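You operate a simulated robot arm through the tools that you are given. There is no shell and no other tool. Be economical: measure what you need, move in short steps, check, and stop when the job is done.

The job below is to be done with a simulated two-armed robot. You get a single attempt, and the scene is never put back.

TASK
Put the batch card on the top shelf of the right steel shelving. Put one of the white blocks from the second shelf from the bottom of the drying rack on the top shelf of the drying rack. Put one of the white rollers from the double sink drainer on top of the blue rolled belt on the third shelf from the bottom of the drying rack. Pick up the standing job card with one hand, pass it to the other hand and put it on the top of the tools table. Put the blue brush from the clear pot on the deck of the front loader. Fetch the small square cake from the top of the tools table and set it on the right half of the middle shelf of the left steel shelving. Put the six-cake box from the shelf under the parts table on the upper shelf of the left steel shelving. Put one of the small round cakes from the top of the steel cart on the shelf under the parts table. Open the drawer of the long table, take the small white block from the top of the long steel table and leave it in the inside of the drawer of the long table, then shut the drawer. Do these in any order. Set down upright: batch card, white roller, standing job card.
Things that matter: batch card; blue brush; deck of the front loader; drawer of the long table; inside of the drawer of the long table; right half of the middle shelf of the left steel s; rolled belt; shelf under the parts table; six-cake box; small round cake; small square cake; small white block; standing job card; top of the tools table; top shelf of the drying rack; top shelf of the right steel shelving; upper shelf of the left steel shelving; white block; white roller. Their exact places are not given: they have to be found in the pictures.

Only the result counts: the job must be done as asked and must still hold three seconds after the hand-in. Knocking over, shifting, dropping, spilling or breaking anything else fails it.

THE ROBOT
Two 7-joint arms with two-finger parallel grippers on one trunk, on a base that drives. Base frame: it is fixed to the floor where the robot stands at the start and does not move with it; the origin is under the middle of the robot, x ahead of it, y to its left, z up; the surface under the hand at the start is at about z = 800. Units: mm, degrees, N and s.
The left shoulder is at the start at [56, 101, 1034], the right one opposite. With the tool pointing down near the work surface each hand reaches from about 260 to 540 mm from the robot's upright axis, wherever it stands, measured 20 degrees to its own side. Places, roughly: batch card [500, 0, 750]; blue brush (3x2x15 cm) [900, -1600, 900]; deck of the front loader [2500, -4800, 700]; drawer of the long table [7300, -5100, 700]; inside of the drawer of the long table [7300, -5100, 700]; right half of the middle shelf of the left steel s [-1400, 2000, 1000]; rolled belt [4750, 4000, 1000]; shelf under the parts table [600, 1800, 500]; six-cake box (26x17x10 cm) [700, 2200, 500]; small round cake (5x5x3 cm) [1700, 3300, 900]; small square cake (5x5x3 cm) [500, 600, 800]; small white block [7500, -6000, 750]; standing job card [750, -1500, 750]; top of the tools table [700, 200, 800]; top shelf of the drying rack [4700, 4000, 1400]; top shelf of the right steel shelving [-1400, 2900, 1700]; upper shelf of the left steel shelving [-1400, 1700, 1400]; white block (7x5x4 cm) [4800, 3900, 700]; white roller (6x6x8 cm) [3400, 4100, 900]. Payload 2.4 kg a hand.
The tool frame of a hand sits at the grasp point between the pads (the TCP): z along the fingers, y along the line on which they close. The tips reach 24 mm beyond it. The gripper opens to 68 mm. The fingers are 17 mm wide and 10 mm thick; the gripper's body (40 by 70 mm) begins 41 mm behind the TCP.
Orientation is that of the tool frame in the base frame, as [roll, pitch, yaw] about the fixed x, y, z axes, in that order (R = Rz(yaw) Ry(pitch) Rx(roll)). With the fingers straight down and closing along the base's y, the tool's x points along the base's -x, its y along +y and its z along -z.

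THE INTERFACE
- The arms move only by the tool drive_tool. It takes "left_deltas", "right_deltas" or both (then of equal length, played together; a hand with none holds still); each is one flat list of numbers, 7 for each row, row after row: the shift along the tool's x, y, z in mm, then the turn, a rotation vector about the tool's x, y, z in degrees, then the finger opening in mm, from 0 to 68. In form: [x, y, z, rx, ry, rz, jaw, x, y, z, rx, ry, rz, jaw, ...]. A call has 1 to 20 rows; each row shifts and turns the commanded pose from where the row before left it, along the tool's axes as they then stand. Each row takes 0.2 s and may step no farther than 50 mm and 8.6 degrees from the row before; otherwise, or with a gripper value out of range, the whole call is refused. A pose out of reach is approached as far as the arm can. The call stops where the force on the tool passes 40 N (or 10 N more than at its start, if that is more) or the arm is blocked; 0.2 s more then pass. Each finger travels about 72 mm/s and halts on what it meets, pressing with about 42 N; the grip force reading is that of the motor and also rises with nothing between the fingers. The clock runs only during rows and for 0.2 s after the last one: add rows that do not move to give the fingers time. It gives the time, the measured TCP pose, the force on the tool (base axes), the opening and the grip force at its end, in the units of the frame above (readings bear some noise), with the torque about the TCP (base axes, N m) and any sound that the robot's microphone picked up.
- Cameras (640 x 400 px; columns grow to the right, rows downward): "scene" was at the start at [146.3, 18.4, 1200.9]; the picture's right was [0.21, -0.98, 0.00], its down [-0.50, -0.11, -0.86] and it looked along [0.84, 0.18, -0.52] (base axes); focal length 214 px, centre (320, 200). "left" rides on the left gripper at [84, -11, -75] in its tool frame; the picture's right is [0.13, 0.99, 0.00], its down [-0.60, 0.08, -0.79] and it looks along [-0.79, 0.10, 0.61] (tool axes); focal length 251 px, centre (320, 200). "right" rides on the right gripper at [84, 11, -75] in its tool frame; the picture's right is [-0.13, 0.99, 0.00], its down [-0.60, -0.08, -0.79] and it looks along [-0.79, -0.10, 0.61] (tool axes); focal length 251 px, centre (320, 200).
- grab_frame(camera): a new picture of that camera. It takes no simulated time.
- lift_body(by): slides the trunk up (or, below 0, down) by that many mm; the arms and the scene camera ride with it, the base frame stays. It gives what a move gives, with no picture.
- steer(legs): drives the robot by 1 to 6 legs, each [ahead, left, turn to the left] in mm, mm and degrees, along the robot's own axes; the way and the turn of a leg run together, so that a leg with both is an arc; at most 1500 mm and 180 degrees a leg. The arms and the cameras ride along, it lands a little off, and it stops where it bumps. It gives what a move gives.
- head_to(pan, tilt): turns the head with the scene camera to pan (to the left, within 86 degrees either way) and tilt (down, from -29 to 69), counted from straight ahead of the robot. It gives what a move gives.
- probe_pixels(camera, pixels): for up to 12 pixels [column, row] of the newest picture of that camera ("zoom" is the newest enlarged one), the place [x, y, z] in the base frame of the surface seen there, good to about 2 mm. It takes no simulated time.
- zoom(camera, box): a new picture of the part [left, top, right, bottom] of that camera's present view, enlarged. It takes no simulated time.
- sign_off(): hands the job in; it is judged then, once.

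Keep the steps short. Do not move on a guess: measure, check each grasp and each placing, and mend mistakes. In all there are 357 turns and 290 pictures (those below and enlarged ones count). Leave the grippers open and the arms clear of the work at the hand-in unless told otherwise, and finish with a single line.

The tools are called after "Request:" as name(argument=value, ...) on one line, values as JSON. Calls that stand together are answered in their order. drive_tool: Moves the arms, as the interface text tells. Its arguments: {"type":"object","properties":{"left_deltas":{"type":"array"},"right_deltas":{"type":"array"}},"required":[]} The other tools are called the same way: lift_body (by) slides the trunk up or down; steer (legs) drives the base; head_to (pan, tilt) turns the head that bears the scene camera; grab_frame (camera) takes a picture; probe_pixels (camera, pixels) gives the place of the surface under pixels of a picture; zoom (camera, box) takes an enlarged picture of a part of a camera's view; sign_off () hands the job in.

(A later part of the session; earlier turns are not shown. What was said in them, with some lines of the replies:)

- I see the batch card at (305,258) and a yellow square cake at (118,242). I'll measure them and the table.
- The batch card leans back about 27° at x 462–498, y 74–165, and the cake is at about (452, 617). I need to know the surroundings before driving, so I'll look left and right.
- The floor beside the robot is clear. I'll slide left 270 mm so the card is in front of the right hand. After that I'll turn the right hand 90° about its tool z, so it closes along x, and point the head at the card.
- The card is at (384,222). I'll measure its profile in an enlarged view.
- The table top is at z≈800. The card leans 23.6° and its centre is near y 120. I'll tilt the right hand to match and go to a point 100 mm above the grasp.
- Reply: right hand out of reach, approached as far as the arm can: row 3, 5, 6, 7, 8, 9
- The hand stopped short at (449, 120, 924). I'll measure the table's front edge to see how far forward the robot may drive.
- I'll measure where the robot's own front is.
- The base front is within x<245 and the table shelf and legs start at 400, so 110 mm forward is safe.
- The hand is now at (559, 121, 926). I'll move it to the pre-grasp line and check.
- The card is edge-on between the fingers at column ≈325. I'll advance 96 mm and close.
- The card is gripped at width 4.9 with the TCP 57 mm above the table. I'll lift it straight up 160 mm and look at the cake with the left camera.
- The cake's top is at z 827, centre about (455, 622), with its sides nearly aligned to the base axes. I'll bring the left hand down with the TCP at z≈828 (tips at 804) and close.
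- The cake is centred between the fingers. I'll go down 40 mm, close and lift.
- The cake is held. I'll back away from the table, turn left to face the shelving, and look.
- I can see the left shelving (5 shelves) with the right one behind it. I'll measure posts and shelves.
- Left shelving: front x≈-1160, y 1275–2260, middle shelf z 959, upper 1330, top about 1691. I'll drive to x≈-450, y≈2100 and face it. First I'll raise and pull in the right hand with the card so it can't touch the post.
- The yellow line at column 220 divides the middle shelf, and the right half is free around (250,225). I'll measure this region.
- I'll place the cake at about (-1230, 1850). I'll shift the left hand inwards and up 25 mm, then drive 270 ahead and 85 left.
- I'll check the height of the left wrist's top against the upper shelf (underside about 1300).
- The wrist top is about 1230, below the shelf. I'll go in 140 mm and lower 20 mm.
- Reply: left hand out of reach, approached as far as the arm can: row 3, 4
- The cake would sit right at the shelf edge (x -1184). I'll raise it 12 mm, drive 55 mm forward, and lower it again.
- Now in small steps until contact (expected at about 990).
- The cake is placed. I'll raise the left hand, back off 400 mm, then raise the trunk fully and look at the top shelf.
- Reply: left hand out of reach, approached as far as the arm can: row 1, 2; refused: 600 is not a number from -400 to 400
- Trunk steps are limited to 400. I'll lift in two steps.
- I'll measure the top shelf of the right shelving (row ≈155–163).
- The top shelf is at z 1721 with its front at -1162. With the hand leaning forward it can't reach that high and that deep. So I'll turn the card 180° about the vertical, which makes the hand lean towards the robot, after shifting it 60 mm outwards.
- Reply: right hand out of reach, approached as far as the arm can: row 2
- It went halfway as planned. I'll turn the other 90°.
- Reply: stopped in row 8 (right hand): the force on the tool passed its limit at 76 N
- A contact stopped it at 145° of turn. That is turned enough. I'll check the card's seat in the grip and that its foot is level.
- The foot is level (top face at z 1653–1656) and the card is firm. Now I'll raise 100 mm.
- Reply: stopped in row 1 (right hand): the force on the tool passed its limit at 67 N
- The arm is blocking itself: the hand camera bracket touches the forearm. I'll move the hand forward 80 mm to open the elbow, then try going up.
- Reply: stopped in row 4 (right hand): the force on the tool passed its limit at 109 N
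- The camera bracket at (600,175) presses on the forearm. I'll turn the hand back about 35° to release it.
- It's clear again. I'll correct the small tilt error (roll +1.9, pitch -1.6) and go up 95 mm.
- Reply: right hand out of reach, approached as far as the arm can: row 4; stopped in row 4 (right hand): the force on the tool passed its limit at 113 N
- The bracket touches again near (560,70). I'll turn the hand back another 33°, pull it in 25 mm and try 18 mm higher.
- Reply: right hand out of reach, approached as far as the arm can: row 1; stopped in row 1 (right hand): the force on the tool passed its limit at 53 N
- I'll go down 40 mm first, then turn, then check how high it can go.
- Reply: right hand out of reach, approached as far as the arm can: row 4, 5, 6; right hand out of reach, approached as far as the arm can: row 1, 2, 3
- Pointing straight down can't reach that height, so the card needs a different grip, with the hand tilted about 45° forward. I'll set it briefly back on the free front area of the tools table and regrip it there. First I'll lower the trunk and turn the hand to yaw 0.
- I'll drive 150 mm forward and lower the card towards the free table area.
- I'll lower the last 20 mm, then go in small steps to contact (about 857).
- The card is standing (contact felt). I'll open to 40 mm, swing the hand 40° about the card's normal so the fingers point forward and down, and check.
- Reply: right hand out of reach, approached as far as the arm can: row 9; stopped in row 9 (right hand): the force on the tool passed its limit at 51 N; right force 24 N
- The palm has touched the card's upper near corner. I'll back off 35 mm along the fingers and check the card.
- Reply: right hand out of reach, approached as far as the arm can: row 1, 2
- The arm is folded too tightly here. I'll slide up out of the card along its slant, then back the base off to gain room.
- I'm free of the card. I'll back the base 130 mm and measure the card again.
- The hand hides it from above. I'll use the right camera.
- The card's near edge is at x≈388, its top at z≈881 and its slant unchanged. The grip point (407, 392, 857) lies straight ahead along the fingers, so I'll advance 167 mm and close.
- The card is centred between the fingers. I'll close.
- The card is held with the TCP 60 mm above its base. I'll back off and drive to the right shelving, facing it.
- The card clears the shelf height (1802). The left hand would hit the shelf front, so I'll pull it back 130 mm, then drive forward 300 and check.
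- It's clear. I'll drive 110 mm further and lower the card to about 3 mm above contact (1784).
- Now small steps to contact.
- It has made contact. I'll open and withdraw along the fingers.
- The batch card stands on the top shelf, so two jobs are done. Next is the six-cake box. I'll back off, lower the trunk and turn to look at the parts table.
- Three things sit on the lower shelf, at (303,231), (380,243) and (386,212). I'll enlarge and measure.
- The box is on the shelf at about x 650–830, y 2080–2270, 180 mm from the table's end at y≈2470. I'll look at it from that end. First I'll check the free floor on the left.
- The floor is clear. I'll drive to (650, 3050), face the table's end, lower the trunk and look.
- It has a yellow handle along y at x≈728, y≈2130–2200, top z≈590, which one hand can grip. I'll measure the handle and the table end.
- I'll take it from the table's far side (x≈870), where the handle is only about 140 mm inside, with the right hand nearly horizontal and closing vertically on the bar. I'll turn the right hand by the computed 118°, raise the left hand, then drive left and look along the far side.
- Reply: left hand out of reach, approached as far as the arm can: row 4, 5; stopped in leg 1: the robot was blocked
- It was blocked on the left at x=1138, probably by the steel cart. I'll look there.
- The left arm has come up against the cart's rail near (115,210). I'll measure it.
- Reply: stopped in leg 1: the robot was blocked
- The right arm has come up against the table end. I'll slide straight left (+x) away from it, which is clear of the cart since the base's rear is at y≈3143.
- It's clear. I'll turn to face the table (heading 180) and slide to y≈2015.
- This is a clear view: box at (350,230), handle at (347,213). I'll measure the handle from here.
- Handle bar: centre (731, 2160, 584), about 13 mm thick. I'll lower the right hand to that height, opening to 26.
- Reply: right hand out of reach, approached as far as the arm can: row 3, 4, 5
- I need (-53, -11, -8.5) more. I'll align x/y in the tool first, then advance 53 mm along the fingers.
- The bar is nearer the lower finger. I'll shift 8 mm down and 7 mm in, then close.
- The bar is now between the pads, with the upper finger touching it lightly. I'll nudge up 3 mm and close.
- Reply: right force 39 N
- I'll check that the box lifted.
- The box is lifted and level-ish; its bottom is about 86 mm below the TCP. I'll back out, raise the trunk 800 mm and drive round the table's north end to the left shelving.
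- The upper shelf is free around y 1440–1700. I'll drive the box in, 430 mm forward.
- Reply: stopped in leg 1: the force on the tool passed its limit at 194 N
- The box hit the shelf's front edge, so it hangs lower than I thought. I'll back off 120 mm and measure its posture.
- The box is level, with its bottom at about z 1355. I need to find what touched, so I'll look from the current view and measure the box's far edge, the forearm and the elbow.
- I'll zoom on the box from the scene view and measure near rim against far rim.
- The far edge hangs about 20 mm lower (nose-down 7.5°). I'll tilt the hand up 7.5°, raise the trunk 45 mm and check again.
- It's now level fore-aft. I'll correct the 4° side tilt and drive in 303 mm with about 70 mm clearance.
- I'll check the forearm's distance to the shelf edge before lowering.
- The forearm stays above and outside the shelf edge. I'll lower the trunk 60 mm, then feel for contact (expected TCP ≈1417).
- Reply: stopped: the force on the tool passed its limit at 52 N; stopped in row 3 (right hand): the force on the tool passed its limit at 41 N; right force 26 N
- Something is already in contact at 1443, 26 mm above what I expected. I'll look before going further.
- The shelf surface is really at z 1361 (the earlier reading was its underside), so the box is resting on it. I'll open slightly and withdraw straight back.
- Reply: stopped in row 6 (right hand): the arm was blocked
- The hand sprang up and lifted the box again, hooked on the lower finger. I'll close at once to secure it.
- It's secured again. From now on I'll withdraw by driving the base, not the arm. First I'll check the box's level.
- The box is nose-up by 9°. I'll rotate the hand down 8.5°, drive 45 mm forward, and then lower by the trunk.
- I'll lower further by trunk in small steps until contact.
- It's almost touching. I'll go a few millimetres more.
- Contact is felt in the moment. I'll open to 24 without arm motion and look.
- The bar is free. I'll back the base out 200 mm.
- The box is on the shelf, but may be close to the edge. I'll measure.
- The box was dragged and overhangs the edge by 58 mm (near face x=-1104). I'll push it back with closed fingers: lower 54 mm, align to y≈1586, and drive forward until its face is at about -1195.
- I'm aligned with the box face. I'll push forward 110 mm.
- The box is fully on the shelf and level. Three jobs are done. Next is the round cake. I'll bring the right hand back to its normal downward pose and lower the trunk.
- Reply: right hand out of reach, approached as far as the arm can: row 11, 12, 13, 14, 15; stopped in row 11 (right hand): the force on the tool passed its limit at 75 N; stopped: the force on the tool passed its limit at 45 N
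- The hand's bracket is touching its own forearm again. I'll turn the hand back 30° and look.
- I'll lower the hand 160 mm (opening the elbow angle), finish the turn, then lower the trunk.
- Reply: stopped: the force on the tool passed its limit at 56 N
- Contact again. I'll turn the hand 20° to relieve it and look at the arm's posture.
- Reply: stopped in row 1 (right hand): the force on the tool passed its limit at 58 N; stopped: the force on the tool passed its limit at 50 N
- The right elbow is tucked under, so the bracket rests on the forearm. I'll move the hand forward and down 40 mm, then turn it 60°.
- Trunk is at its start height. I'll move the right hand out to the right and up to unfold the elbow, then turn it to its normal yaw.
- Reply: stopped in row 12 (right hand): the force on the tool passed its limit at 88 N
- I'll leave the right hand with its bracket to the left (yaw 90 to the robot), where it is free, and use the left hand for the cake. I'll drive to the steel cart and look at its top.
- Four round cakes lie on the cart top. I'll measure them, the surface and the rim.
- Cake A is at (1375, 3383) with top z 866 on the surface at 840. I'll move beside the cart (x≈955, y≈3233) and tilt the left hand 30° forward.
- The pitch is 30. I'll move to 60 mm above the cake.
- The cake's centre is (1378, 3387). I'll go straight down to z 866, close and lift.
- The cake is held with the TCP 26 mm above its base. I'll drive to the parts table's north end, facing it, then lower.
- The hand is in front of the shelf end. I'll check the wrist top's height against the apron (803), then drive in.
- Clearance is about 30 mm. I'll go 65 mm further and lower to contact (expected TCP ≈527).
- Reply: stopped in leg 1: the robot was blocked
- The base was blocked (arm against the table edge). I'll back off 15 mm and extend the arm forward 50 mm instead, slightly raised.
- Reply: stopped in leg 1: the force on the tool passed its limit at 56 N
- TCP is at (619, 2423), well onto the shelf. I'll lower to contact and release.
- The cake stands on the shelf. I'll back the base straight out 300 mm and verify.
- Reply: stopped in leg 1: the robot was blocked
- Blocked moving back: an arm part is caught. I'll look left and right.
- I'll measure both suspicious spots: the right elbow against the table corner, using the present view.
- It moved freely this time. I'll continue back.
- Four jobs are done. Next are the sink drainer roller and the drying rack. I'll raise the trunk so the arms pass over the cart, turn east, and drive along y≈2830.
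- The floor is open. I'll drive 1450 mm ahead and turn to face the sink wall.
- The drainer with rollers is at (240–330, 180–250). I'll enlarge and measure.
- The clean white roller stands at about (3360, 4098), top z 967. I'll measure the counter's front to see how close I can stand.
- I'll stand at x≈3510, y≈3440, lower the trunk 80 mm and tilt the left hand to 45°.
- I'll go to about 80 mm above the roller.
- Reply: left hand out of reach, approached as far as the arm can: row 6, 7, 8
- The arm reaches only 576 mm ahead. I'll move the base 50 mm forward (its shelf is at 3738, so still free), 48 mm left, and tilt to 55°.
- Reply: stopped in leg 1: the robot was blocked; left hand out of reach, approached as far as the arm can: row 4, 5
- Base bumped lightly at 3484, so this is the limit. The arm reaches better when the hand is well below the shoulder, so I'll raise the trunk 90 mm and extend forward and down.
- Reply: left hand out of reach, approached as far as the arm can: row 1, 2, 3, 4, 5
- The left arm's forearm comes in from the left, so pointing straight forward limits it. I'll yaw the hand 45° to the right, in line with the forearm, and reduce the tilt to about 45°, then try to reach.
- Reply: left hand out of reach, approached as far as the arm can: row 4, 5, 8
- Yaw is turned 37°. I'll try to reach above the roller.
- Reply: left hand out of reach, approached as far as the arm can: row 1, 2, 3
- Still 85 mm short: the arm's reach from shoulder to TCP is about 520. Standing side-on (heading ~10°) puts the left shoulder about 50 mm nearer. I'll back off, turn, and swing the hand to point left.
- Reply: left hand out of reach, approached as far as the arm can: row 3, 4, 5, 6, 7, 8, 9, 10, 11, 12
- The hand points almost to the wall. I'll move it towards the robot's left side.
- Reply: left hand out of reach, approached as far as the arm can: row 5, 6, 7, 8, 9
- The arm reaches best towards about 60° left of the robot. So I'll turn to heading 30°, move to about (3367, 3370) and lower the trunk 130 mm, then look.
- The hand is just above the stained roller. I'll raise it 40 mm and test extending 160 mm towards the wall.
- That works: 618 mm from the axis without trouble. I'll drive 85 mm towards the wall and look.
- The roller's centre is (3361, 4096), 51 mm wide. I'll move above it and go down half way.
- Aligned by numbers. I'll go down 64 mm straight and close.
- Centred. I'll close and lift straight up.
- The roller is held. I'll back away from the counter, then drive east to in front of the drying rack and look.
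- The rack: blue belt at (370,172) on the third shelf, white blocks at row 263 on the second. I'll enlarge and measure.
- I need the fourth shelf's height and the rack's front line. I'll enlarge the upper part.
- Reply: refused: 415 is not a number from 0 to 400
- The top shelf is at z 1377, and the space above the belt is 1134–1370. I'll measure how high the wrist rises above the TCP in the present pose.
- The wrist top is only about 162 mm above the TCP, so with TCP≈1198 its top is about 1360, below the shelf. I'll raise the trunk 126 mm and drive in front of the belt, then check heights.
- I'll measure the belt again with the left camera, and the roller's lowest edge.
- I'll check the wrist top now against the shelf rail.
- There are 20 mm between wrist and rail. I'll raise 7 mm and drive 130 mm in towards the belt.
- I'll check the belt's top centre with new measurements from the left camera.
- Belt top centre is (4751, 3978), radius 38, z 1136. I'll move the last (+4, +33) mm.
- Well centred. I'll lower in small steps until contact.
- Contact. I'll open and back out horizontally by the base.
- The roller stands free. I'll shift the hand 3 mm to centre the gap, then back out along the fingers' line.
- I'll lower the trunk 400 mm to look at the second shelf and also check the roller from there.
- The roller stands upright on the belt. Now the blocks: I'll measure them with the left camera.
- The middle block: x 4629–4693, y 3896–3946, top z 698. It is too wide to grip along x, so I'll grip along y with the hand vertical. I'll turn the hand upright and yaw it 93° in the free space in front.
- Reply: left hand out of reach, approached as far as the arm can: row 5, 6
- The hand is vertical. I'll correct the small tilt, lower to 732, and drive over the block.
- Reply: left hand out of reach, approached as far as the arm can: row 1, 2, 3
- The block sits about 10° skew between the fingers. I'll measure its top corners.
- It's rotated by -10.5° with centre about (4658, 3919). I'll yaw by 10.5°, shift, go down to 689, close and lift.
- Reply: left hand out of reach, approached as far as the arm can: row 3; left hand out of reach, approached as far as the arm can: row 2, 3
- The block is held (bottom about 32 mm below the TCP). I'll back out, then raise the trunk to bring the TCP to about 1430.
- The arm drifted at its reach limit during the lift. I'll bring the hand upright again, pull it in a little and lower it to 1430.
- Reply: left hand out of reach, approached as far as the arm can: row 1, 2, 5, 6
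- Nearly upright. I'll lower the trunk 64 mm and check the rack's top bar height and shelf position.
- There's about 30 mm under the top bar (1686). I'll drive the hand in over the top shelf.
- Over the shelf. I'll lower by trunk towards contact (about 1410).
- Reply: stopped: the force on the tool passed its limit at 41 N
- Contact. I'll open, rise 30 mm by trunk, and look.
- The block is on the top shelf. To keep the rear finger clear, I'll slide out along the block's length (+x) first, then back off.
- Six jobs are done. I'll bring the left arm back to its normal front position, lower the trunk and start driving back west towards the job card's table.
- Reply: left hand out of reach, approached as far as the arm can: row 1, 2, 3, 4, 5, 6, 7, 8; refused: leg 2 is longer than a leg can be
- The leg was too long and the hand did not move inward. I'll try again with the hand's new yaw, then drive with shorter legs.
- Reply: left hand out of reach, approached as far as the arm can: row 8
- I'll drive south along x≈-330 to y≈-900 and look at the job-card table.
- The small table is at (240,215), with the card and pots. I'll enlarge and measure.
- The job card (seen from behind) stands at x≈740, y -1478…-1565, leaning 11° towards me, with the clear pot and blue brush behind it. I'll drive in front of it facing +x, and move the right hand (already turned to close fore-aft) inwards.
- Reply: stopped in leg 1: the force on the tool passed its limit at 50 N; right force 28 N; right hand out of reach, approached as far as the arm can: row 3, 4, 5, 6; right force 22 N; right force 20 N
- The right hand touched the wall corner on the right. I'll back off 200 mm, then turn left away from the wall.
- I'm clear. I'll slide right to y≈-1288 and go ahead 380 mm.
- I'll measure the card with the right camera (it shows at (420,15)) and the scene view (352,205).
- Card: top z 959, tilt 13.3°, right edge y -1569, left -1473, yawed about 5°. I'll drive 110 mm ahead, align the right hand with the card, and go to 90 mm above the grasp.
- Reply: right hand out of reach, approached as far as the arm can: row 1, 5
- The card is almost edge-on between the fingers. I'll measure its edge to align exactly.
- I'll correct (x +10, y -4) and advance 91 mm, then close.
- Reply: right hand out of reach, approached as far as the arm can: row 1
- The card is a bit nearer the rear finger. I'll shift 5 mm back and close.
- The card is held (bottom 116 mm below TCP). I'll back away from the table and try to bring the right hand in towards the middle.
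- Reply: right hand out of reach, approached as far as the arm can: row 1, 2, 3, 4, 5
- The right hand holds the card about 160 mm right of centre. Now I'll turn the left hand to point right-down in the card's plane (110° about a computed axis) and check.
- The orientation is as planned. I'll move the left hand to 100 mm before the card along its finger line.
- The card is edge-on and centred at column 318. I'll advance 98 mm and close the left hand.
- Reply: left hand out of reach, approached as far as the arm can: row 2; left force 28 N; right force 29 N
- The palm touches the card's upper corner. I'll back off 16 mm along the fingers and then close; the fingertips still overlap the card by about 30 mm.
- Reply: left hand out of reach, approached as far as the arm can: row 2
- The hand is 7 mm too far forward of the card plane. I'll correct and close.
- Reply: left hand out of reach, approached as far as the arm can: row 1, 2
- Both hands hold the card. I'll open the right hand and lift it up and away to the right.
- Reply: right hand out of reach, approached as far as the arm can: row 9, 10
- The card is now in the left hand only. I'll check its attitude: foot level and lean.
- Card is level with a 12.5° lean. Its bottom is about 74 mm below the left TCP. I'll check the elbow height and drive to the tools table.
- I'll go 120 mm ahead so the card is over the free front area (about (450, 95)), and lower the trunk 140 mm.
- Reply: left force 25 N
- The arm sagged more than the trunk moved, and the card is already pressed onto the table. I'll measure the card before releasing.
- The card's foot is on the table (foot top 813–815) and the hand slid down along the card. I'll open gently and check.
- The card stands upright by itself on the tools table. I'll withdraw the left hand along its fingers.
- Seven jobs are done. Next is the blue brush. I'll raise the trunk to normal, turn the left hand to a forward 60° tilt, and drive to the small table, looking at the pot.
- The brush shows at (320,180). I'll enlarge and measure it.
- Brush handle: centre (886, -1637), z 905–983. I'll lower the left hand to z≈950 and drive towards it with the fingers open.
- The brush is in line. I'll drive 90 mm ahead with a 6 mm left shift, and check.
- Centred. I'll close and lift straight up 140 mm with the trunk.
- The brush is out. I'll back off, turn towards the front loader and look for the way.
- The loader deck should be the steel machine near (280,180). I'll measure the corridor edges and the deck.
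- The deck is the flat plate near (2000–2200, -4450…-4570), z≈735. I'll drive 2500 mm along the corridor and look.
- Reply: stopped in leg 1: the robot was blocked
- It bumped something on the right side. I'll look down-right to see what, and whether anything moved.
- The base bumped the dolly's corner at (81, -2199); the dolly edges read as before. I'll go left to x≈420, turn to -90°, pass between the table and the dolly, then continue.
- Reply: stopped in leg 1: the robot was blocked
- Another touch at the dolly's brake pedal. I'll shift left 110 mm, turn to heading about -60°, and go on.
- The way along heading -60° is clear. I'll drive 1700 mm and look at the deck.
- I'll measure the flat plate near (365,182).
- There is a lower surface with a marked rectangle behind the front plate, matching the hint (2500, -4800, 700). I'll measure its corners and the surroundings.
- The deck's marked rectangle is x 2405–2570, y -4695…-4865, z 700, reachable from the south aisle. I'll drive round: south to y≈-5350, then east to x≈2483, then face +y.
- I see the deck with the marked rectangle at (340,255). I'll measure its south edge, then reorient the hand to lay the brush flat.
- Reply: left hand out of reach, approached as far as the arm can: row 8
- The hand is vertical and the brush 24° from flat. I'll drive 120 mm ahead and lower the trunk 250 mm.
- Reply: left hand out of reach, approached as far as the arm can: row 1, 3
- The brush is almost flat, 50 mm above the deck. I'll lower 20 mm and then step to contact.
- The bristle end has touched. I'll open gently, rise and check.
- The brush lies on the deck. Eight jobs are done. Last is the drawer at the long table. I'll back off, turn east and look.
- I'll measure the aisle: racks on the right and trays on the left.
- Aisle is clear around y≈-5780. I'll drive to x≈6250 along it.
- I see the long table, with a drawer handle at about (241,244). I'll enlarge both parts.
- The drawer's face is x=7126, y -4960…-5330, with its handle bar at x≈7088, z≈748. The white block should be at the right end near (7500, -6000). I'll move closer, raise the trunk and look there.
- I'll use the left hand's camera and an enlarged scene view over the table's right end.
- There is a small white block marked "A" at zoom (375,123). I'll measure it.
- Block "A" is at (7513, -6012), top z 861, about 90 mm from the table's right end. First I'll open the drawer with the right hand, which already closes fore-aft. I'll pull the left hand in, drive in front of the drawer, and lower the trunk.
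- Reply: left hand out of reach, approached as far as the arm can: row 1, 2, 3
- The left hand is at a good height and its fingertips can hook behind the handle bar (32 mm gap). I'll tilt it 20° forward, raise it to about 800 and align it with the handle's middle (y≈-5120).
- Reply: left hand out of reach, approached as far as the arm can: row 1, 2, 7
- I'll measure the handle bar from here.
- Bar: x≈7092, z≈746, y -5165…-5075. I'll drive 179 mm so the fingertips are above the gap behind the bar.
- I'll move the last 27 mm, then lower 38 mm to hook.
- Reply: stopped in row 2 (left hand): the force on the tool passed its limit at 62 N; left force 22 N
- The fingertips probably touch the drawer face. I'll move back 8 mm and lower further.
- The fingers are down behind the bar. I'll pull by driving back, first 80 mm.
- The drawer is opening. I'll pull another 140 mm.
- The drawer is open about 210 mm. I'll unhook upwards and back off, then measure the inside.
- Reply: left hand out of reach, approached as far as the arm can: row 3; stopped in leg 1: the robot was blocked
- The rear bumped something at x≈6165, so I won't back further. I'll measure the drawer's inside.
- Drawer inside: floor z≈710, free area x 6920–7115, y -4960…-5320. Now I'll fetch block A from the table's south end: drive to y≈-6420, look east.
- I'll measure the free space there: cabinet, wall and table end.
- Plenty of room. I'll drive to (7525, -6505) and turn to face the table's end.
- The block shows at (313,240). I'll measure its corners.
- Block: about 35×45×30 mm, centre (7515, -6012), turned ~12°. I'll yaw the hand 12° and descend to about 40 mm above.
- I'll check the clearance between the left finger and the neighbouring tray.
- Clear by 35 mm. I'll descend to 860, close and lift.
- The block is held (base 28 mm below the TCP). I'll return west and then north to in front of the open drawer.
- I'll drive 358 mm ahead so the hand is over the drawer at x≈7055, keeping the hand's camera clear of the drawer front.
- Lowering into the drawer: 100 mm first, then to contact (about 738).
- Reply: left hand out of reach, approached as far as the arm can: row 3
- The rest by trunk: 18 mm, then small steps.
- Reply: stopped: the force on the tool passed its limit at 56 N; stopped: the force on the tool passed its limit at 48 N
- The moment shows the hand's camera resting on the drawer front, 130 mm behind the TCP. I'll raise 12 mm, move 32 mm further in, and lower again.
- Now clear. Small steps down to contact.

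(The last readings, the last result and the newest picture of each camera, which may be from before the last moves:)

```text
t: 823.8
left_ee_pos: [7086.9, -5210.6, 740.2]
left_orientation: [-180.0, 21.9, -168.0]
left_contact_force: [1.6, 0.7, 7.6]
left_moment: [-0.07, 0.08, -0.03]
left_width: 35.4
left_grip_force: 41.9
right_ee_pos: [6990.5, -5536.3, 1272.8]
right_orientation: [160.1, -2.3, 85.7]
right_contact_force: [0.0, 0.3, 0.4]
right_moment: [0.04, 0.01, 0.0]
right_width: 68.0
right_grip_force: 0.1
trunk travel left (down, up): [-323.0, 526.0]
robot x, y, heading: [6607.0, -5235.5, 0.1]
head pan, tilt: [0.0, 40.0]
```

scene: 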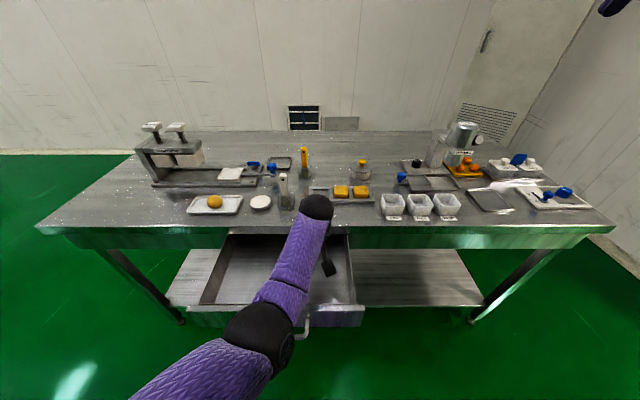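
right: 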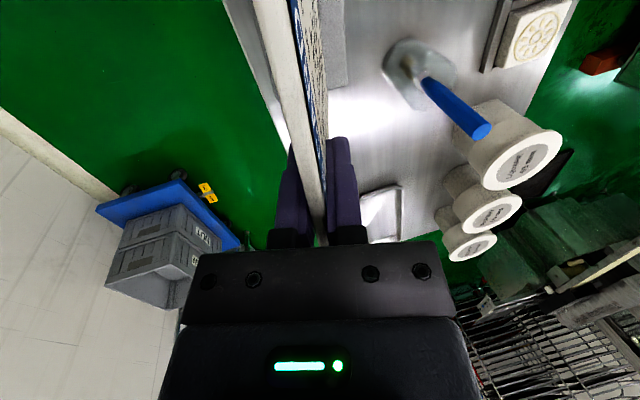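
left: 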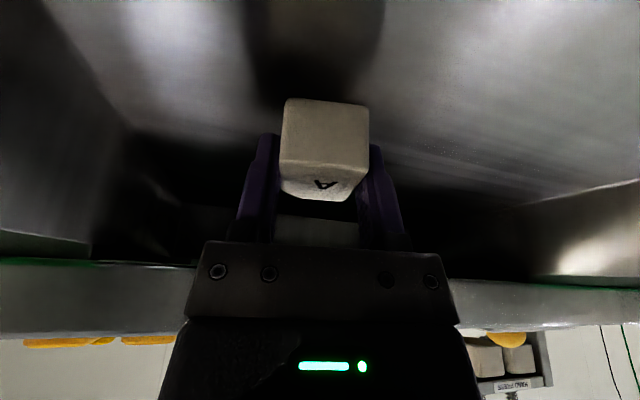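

Contact with the drawer floor. I'll open, rise 150 mm by trunk, and check.

Request:
drive_tool(left_deltas=[0, 0, 0, 0, 0, 0, 42, 0, 0, 0, 0, 0, 0, 52, 0, 0, 0, 0, 0, 0, 60, 0, 0, 0, 0, 0, 0, 60])

Request:
lift_body(by=150)

Request:
grab_frame(camera="left")

```text
t: 824.8
left_ee_pos: [7085.5, -5210.3, 737.2]
left_orientation: [180.0, 21.6, -167.9]
left_contact_force: [0.1, -0.1, -0.7]
left_moment: [0.0, -0.02, 0.01]
left_width: 59.6
left_grip_force: 0.2
right_ee_pos: [6990.0, -5537.2, 1272.0]
right_orientation: [160.1, -2.3, 85.7]
right_contact_force: [0.5, 1.0, 0.1]
right_moment: [0.0, 0.03, 0.0]
right_width: 68.0
right_grip_force: 0.0
trunk travel left (down, up): [-323.0, 526.0]
robot x, y, heading: [6603.3, -5232.1, 0.1]
head pan, tilt: [0.0, 40.0]
```

```text
t: 826.5
left_ee_pos: [7091.1, -5209.7, 909.8]
left_orientation: [-179.3, 24.3, -167.5]
left_contact_force: [-0.9, 0.0, -0.3]
left_moment: [0.0, -0.04, 0.0]
left_width: 59.8
left_grip_force: 0.0
right_ee_pos: [6990.8, -5535.7, 1421.2]
right_orientation: [160.1, -2.2, 85.8]
right_contact_force: [-0.6, 0.3, -0.2]
right_moment: [0.01, 0.05, 0.02]
right_width: 67.9
right_grip_force: 0.0
trunk travel left (down, up): [-473.0, 376.0]
robot x, y, heading: [6604.0, -5232.6, -0.0]
head pan, tilt: [0.0, 40.0]
```

```text
63 pictures are left
```

left: 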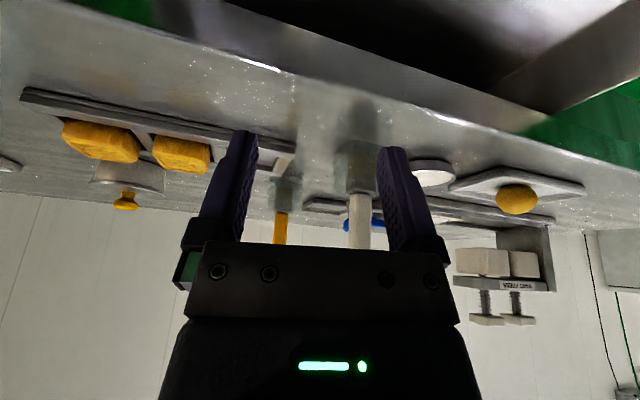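

The block is in the drawer. I'll back off 330 mm, align with the handle (y≈-5120), and lower the closed fingers to the bar's height, then look into the drawer.

Request:
steer(legs=[[-330, 0, 0], [0, 90, 0]])

Request:
drive_tool(left_deltas=[0, 0, 0, 0, 0, 0, 30, 0, 0, 0, 0, 0, 0, 10, 0, 0, 0, 0, 0, 0, 10])

Request:
head_to(pan=-8, tilt=40)

Request:
zoom(camera="scene", box=[200, 120, 440, 270])

```text
t: 829.4
left_ee_pos: [6763.5, -5118.7, 910.3]
left_orientation: [-179.3, 24.2, -167.6]
left_contact_force: [0.7, 0.3, -0.3]
left_moment: [0.01, -0.03, -0.02]
left_width: 60.1
left_grip_force: 0.1
right_ee_pos: [6662.2, -5444.5, 1422.2]
right_orientation: [160.1, -2.3, 85.7]
right_contact_force: [-0.5, 0.8, 0.0]
right_moment: [-0.01, 0.01, -0.05]
right_width: 68.0
right_grip_force: 0.2
trunk travel left (down, up): [-473.0, 376.0]
robot x, y, heading: [6275.5, -5144.3, 0.3]
head pan, tilt: [0.0, 40.0]
```

```text
t: 830.2
left_ee_pos: [6762.6, -5120.2, 912.0]
left_orientation: [-179.3, 24.2, -167.5]
left_contact_force: [-0.1, -0.3, 0.2]
left_moment: [0.02, 0.0, 0.0]
left_width: 9.7
left_grip_force: 0.2
right_ee_pos: [6662.7, -5446.4, 1422.4]
right_orientation: [160.1, -2.3, 85.7]
right_contact_force: [0.7, 0.0, -0.1]
right_moment: [-0.04, -0.01, -0.01]
right_width: 67.9
right_grip_force: 0.0
trunk travel left (down, up): [-473.0, 376.0]
robot x, y, heading: [6278.3, -5142.1, -0.0]
head pan, tilt: [0.0, 40.0]
```

```text
t: 830.9
left_ee_pos: [6762.6, -5120.4, 910.3]
left_orientation: [-179.3, 24.3, -167.5]
left_contact_force: [-0.2, -0.1, 0.1]
left_moment: [0.01, -0.02, -0.01]
left_width: 10.0
left_grip_force: 0.1
right_ee_pos: [6661.7, -5446.9, 1421.4]
right_orientation: [160.1, -2.3, 85.7]
right_contact_force: [-0.6, 0.0, 0.1]
right_moment: [-0.01, 0.03, -0.02]
right_width: 68.1
right_grip_force: 0.1
trunk travel left (down, up): [-473.0, 376.0]
robot x, y, heading: [6279.7, -5142.9, -0.2]
head pan, tilt: [-8.0, 40.0]
```

```text
2.67 times, centred on (320, 195) of scene
```

zoom: 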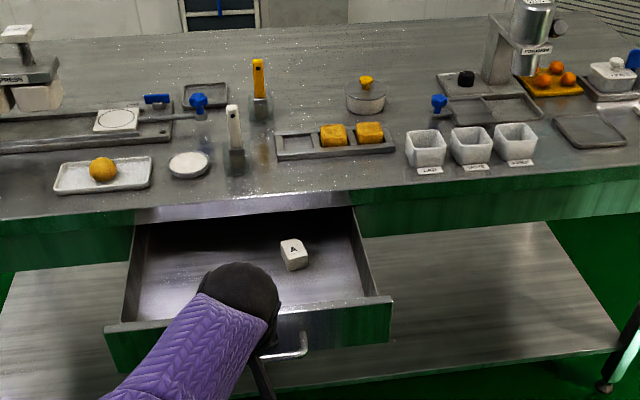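

Block A stands in the drawer. Now I'll lower the closed hand to the handle's height.

Request:
lift_body(by=-130)

Request:
grab_frame(camera="left")

```text
t: 832.5
left_ee_pos: [6762.4, -5120.3, 782.0]
left_orientation: [-179.4, 24.3, -167.5]
left_contact_force: [0.0, 0.6, 0.1]
left_moment: [-0.02, 0.0, -0.01]
left_width: 9.9
left_grip_force: 0.0
right_ee_pos: [6662.1, -5446.1, 1292.3]
right_orientation: [160.1, -2.3, 85.6]
right_contact_force: [1.1, -0.3, 0.5]
right_moment: [-0.04, -0.01, -0.02]
right_width: 68.0
right_grip_force: 0.1
trunk travel left (down, up): [-343.0, 506.0]
robot x, y, heading: [6273.7, -5144.3, -0.1]
head pan, tilt: [-8.0, 40.0]
```

```text
61 pictures are left
```

left: 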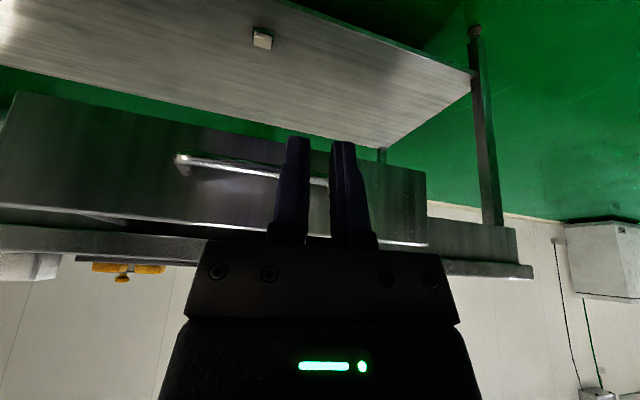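

I'll lower 24 mm and drive forward to push the drawer by its bar.

Request:
lift_body(by=-24)

Request:
steer(legs=[[180, 0, 0]])

Request:
zoom(camera="scene", box=[160, 150, 440, 320])

```text
t: 833.1
left_ee_pos: [6762.9, -5119.8, 757.0]
left_orientation: [-179.2, 24.3, -167.6]
left_contact_force: [0.6, 0.2, 1.3]
left_moment: [0.01, 0.0, -0.01]
left_width: 9.9
left_grip_force: 0.1
right_ee_pos: [6661.2, -5446.6, 1267.2]
right_orientation: [160.2, -2.3, 85.7]
right_contact_force: [0.1, 0.2, 0.3]
right_moment: [0.02, 0.0, 0.01]
right_width: 68.1
right_grip_force: 0.1
trunk travel left (down, up): [-319.0, 530.0]
robot x, y, heading: [6276.5, -5143.2, 0.0]
head pan, tilt: [-8.0, 40.0]
```

```text
t: 834.7
left_ee_pos: [6941.5, -5118.8, 757.0]
left_orientation: [-179.3, 24.3, -167.6]
left_contact_force: [0.6, -0.6, 1.0]
left_moment: [0.01, 0.0, 0.01]
left_width: 10.1
left_grip_force: 0.0
right_ee_pos: [6842.1, -5446.0, 1268.4]
right_orientation: [160.1, -2.3, 85.7]
right_contact_force: [0.6, 0.1, -0.2]
right_moment: [-0.04, 0.05, 0.0]
right_width: 68.0
right_grip_force: 0.0
trunk travel left (down, up): [-319.0, 530.0]
robot x, y, heading: [6453.6, -5143.7, -0.2]
head pan, tilt: [-8.0, 40.0]
```

```text
2.29 times, centred on (300, 235) of scene
```

zoom: 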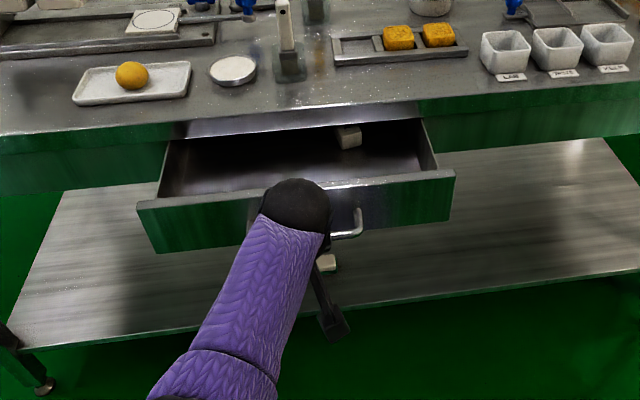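

The drawer is closing. I'll push on 120 mm.

Request:
steer(legs=[[120, 0, 0]])

Request:
grab_frame(camera="left")

Request:
zoom(camera="scene", box=[160, 180, 440, 350])

```text
t: 835.9
left_ee_pos: [7061.7, -5119.2, 756.7]
left_orientation: [-179.3, 24.3, -167.7]
left_contact_force: [1.3, 1.5, -0.1]
left_moment: [0.01, -0.02, -0.02]
left_width: 10.0
left_grip_force: 0.1
right_ee_pos: [6963.3, -5447.1, 1267.4]
right_orientation: [160.0, -2.3, 85.9]
right_contact_force: [-0.1, 0.3, -0.2]
right_moment: [0.0, 0.0, 0.01]
right_width: 67.9
right_grip_force: 0.2
trunk travel left (down, up): [-319.0, 530.0]
robot x, y, heading: [6580.5, -5142.3, -0.1]
head pan, tilt: [-8.0, 40.0]
```

```text
59 pictures are left
```

left: 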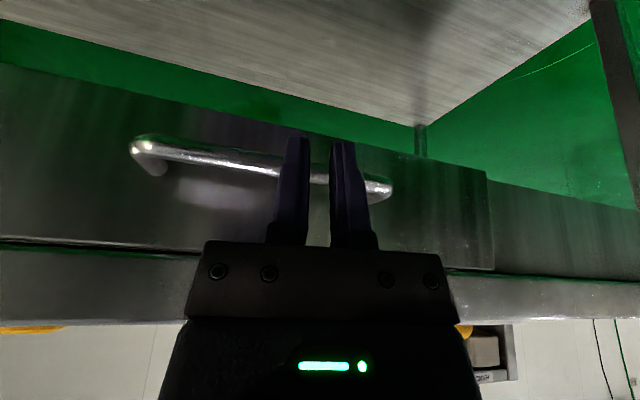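

```text
2.29 times, centred on (300, 265) of scene
```

zoom: 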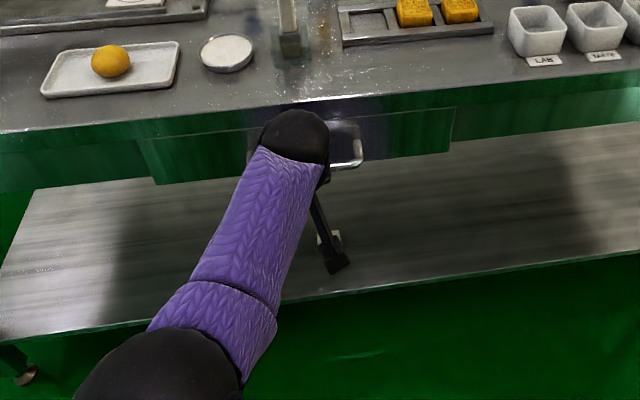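

Nearly shut. I'll push until it stops (a further 14 mm) and measure the face.

Request:
steer(legs=[[14, 0, 0]])

Request:
grab_frame(camera="left")

Request:
probe_pixels(camera="left", pixels=[[230, 200], [200, 220], [450, 230], [100, 130], [560, 230], [40, 280]])

```text
t: 836.8
left_ee_pos: [7068.7, -5121.6, 752.1]
left_orientation: [-179.4, 23.3, -167.7]
left_contact_force: [-4.0, 0.1, 0.7]
left_moment: [0.0, 0.05, -0.01]
left_width: 8.4
left_grip_force: 0.1
right_ee_pos: [6972.3, -5447.3, 1267.7]
right_orientation: [160.0, -2.3, 85.8]
right_contact_force: [0.2, 0.4, -0.4]
right_moment: [0.01, -0.01, 0.0]
right_width: 68.0
right_grip_force: 0.1
trunk travel left (down, up): [-319.0, 530.0]
robot x, y, heading: [6588.4, -5143.0, 0.1]
head pan, tilt: [-8.0, 40.0]
stopped in leg 1: the force on the tool passed its limit at 50 N (the readings are from after the stop); the commanded pose is now the measured one
```

```text
57 pictures are left
```

left: 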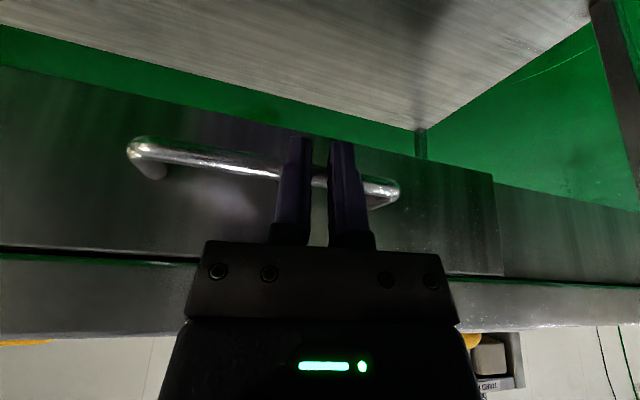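

```text
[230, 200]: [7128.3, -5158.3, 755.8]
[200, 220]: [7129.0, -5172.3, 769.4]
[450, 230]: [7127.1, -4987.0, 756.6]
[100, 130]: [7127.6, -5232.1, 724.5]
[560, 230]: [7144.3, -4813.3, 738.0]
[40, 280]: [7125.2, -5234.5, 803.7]
```

The drawer face is back at x≈7128 and it stopped solidly, so it is shut. I'll back away, open the grippers and take a last look.

Request:
steer(legs=[[-330, 0, 0]])

Request:
drive_tool(left_deltas=[0, 0, 0, 0, 0, 0, 30, 0, 0, 0, 0, 0, 0, 60, 0, 0, 0, 0, 0, 0, 68, 0, 0, 0, 0, 0, 0, 68])

Request:
grab_frame(camera="scene")

```text
t: 838.9
left_ee_pos: [6742.3, -5120.6, 752.7]
left_orientation: [-179.5, 23.4, -167.7]
left_contact_force: [-0.4, 0.3, -0.1]
left_moment: [-0.02, 0.02, -0.03]
left_width: 9.9
left_grip_force: 0.1
right_ee_pos: [6645.8, -5445.6, 1268.5]
right_orientation: [160.1, -2.4, 85.7]
right_contact_force: [-0.7, -0.4, -0.5]
right_moment: [0.02, 0.02, 0.03]
right_width: 68.2
right_grip_force: 0.1
trunk travel left (down, up): [-319.0, 530.0]
robot x, y, heading: [6259.3, -5140.6, 0.1]
head pan, tilt: [-8.0, 40.0]
```

```text
t: 839.9
left_ee_pos: [6742.7, -5121.3, 752.9]
left_orientation: [-179.5, 23.3, -167.8]
left_contact_force: [0.1, 0.2, -1.0]
left_moment: [-0.02, -0.03, 0.01]
left_width: 67.8
left_grip_force: 0.1
right_ee_pos: [6646.0, -5446.5, 1267.8]
right_orientation: [160.1, -2.3, 85.7]
right_contact_force: [0.6, 0.0, -0.2]
right_moment: [-0.01, 0.0, 0.03]
right_width: 68.0
right_grip_force: 0.0
trunk travel left (down, up): [-319.0, 530.0]
robot x, y, heading: [6264.3, -5142.3, 0.0]
head pan, tilt: [-8.0, 40.0]
```

```text
56 pictures are left
```

scene: 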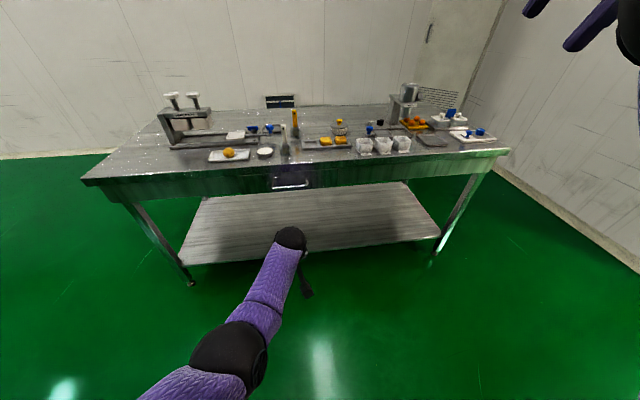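

The drawer is shut, both grippers are open and the arms are clear. All nine jobs are in place, so I'll hand in.

Request:
sign_off()

```text
The job is handed in.
```

All nine jobs were carried out and handed in, each placing checked in the pictures when it was made; the base or arms bumped furniture several times (a dolly, the shelving, the parts table, the sink counter, a wall), and nothing looked out of place afterwards.
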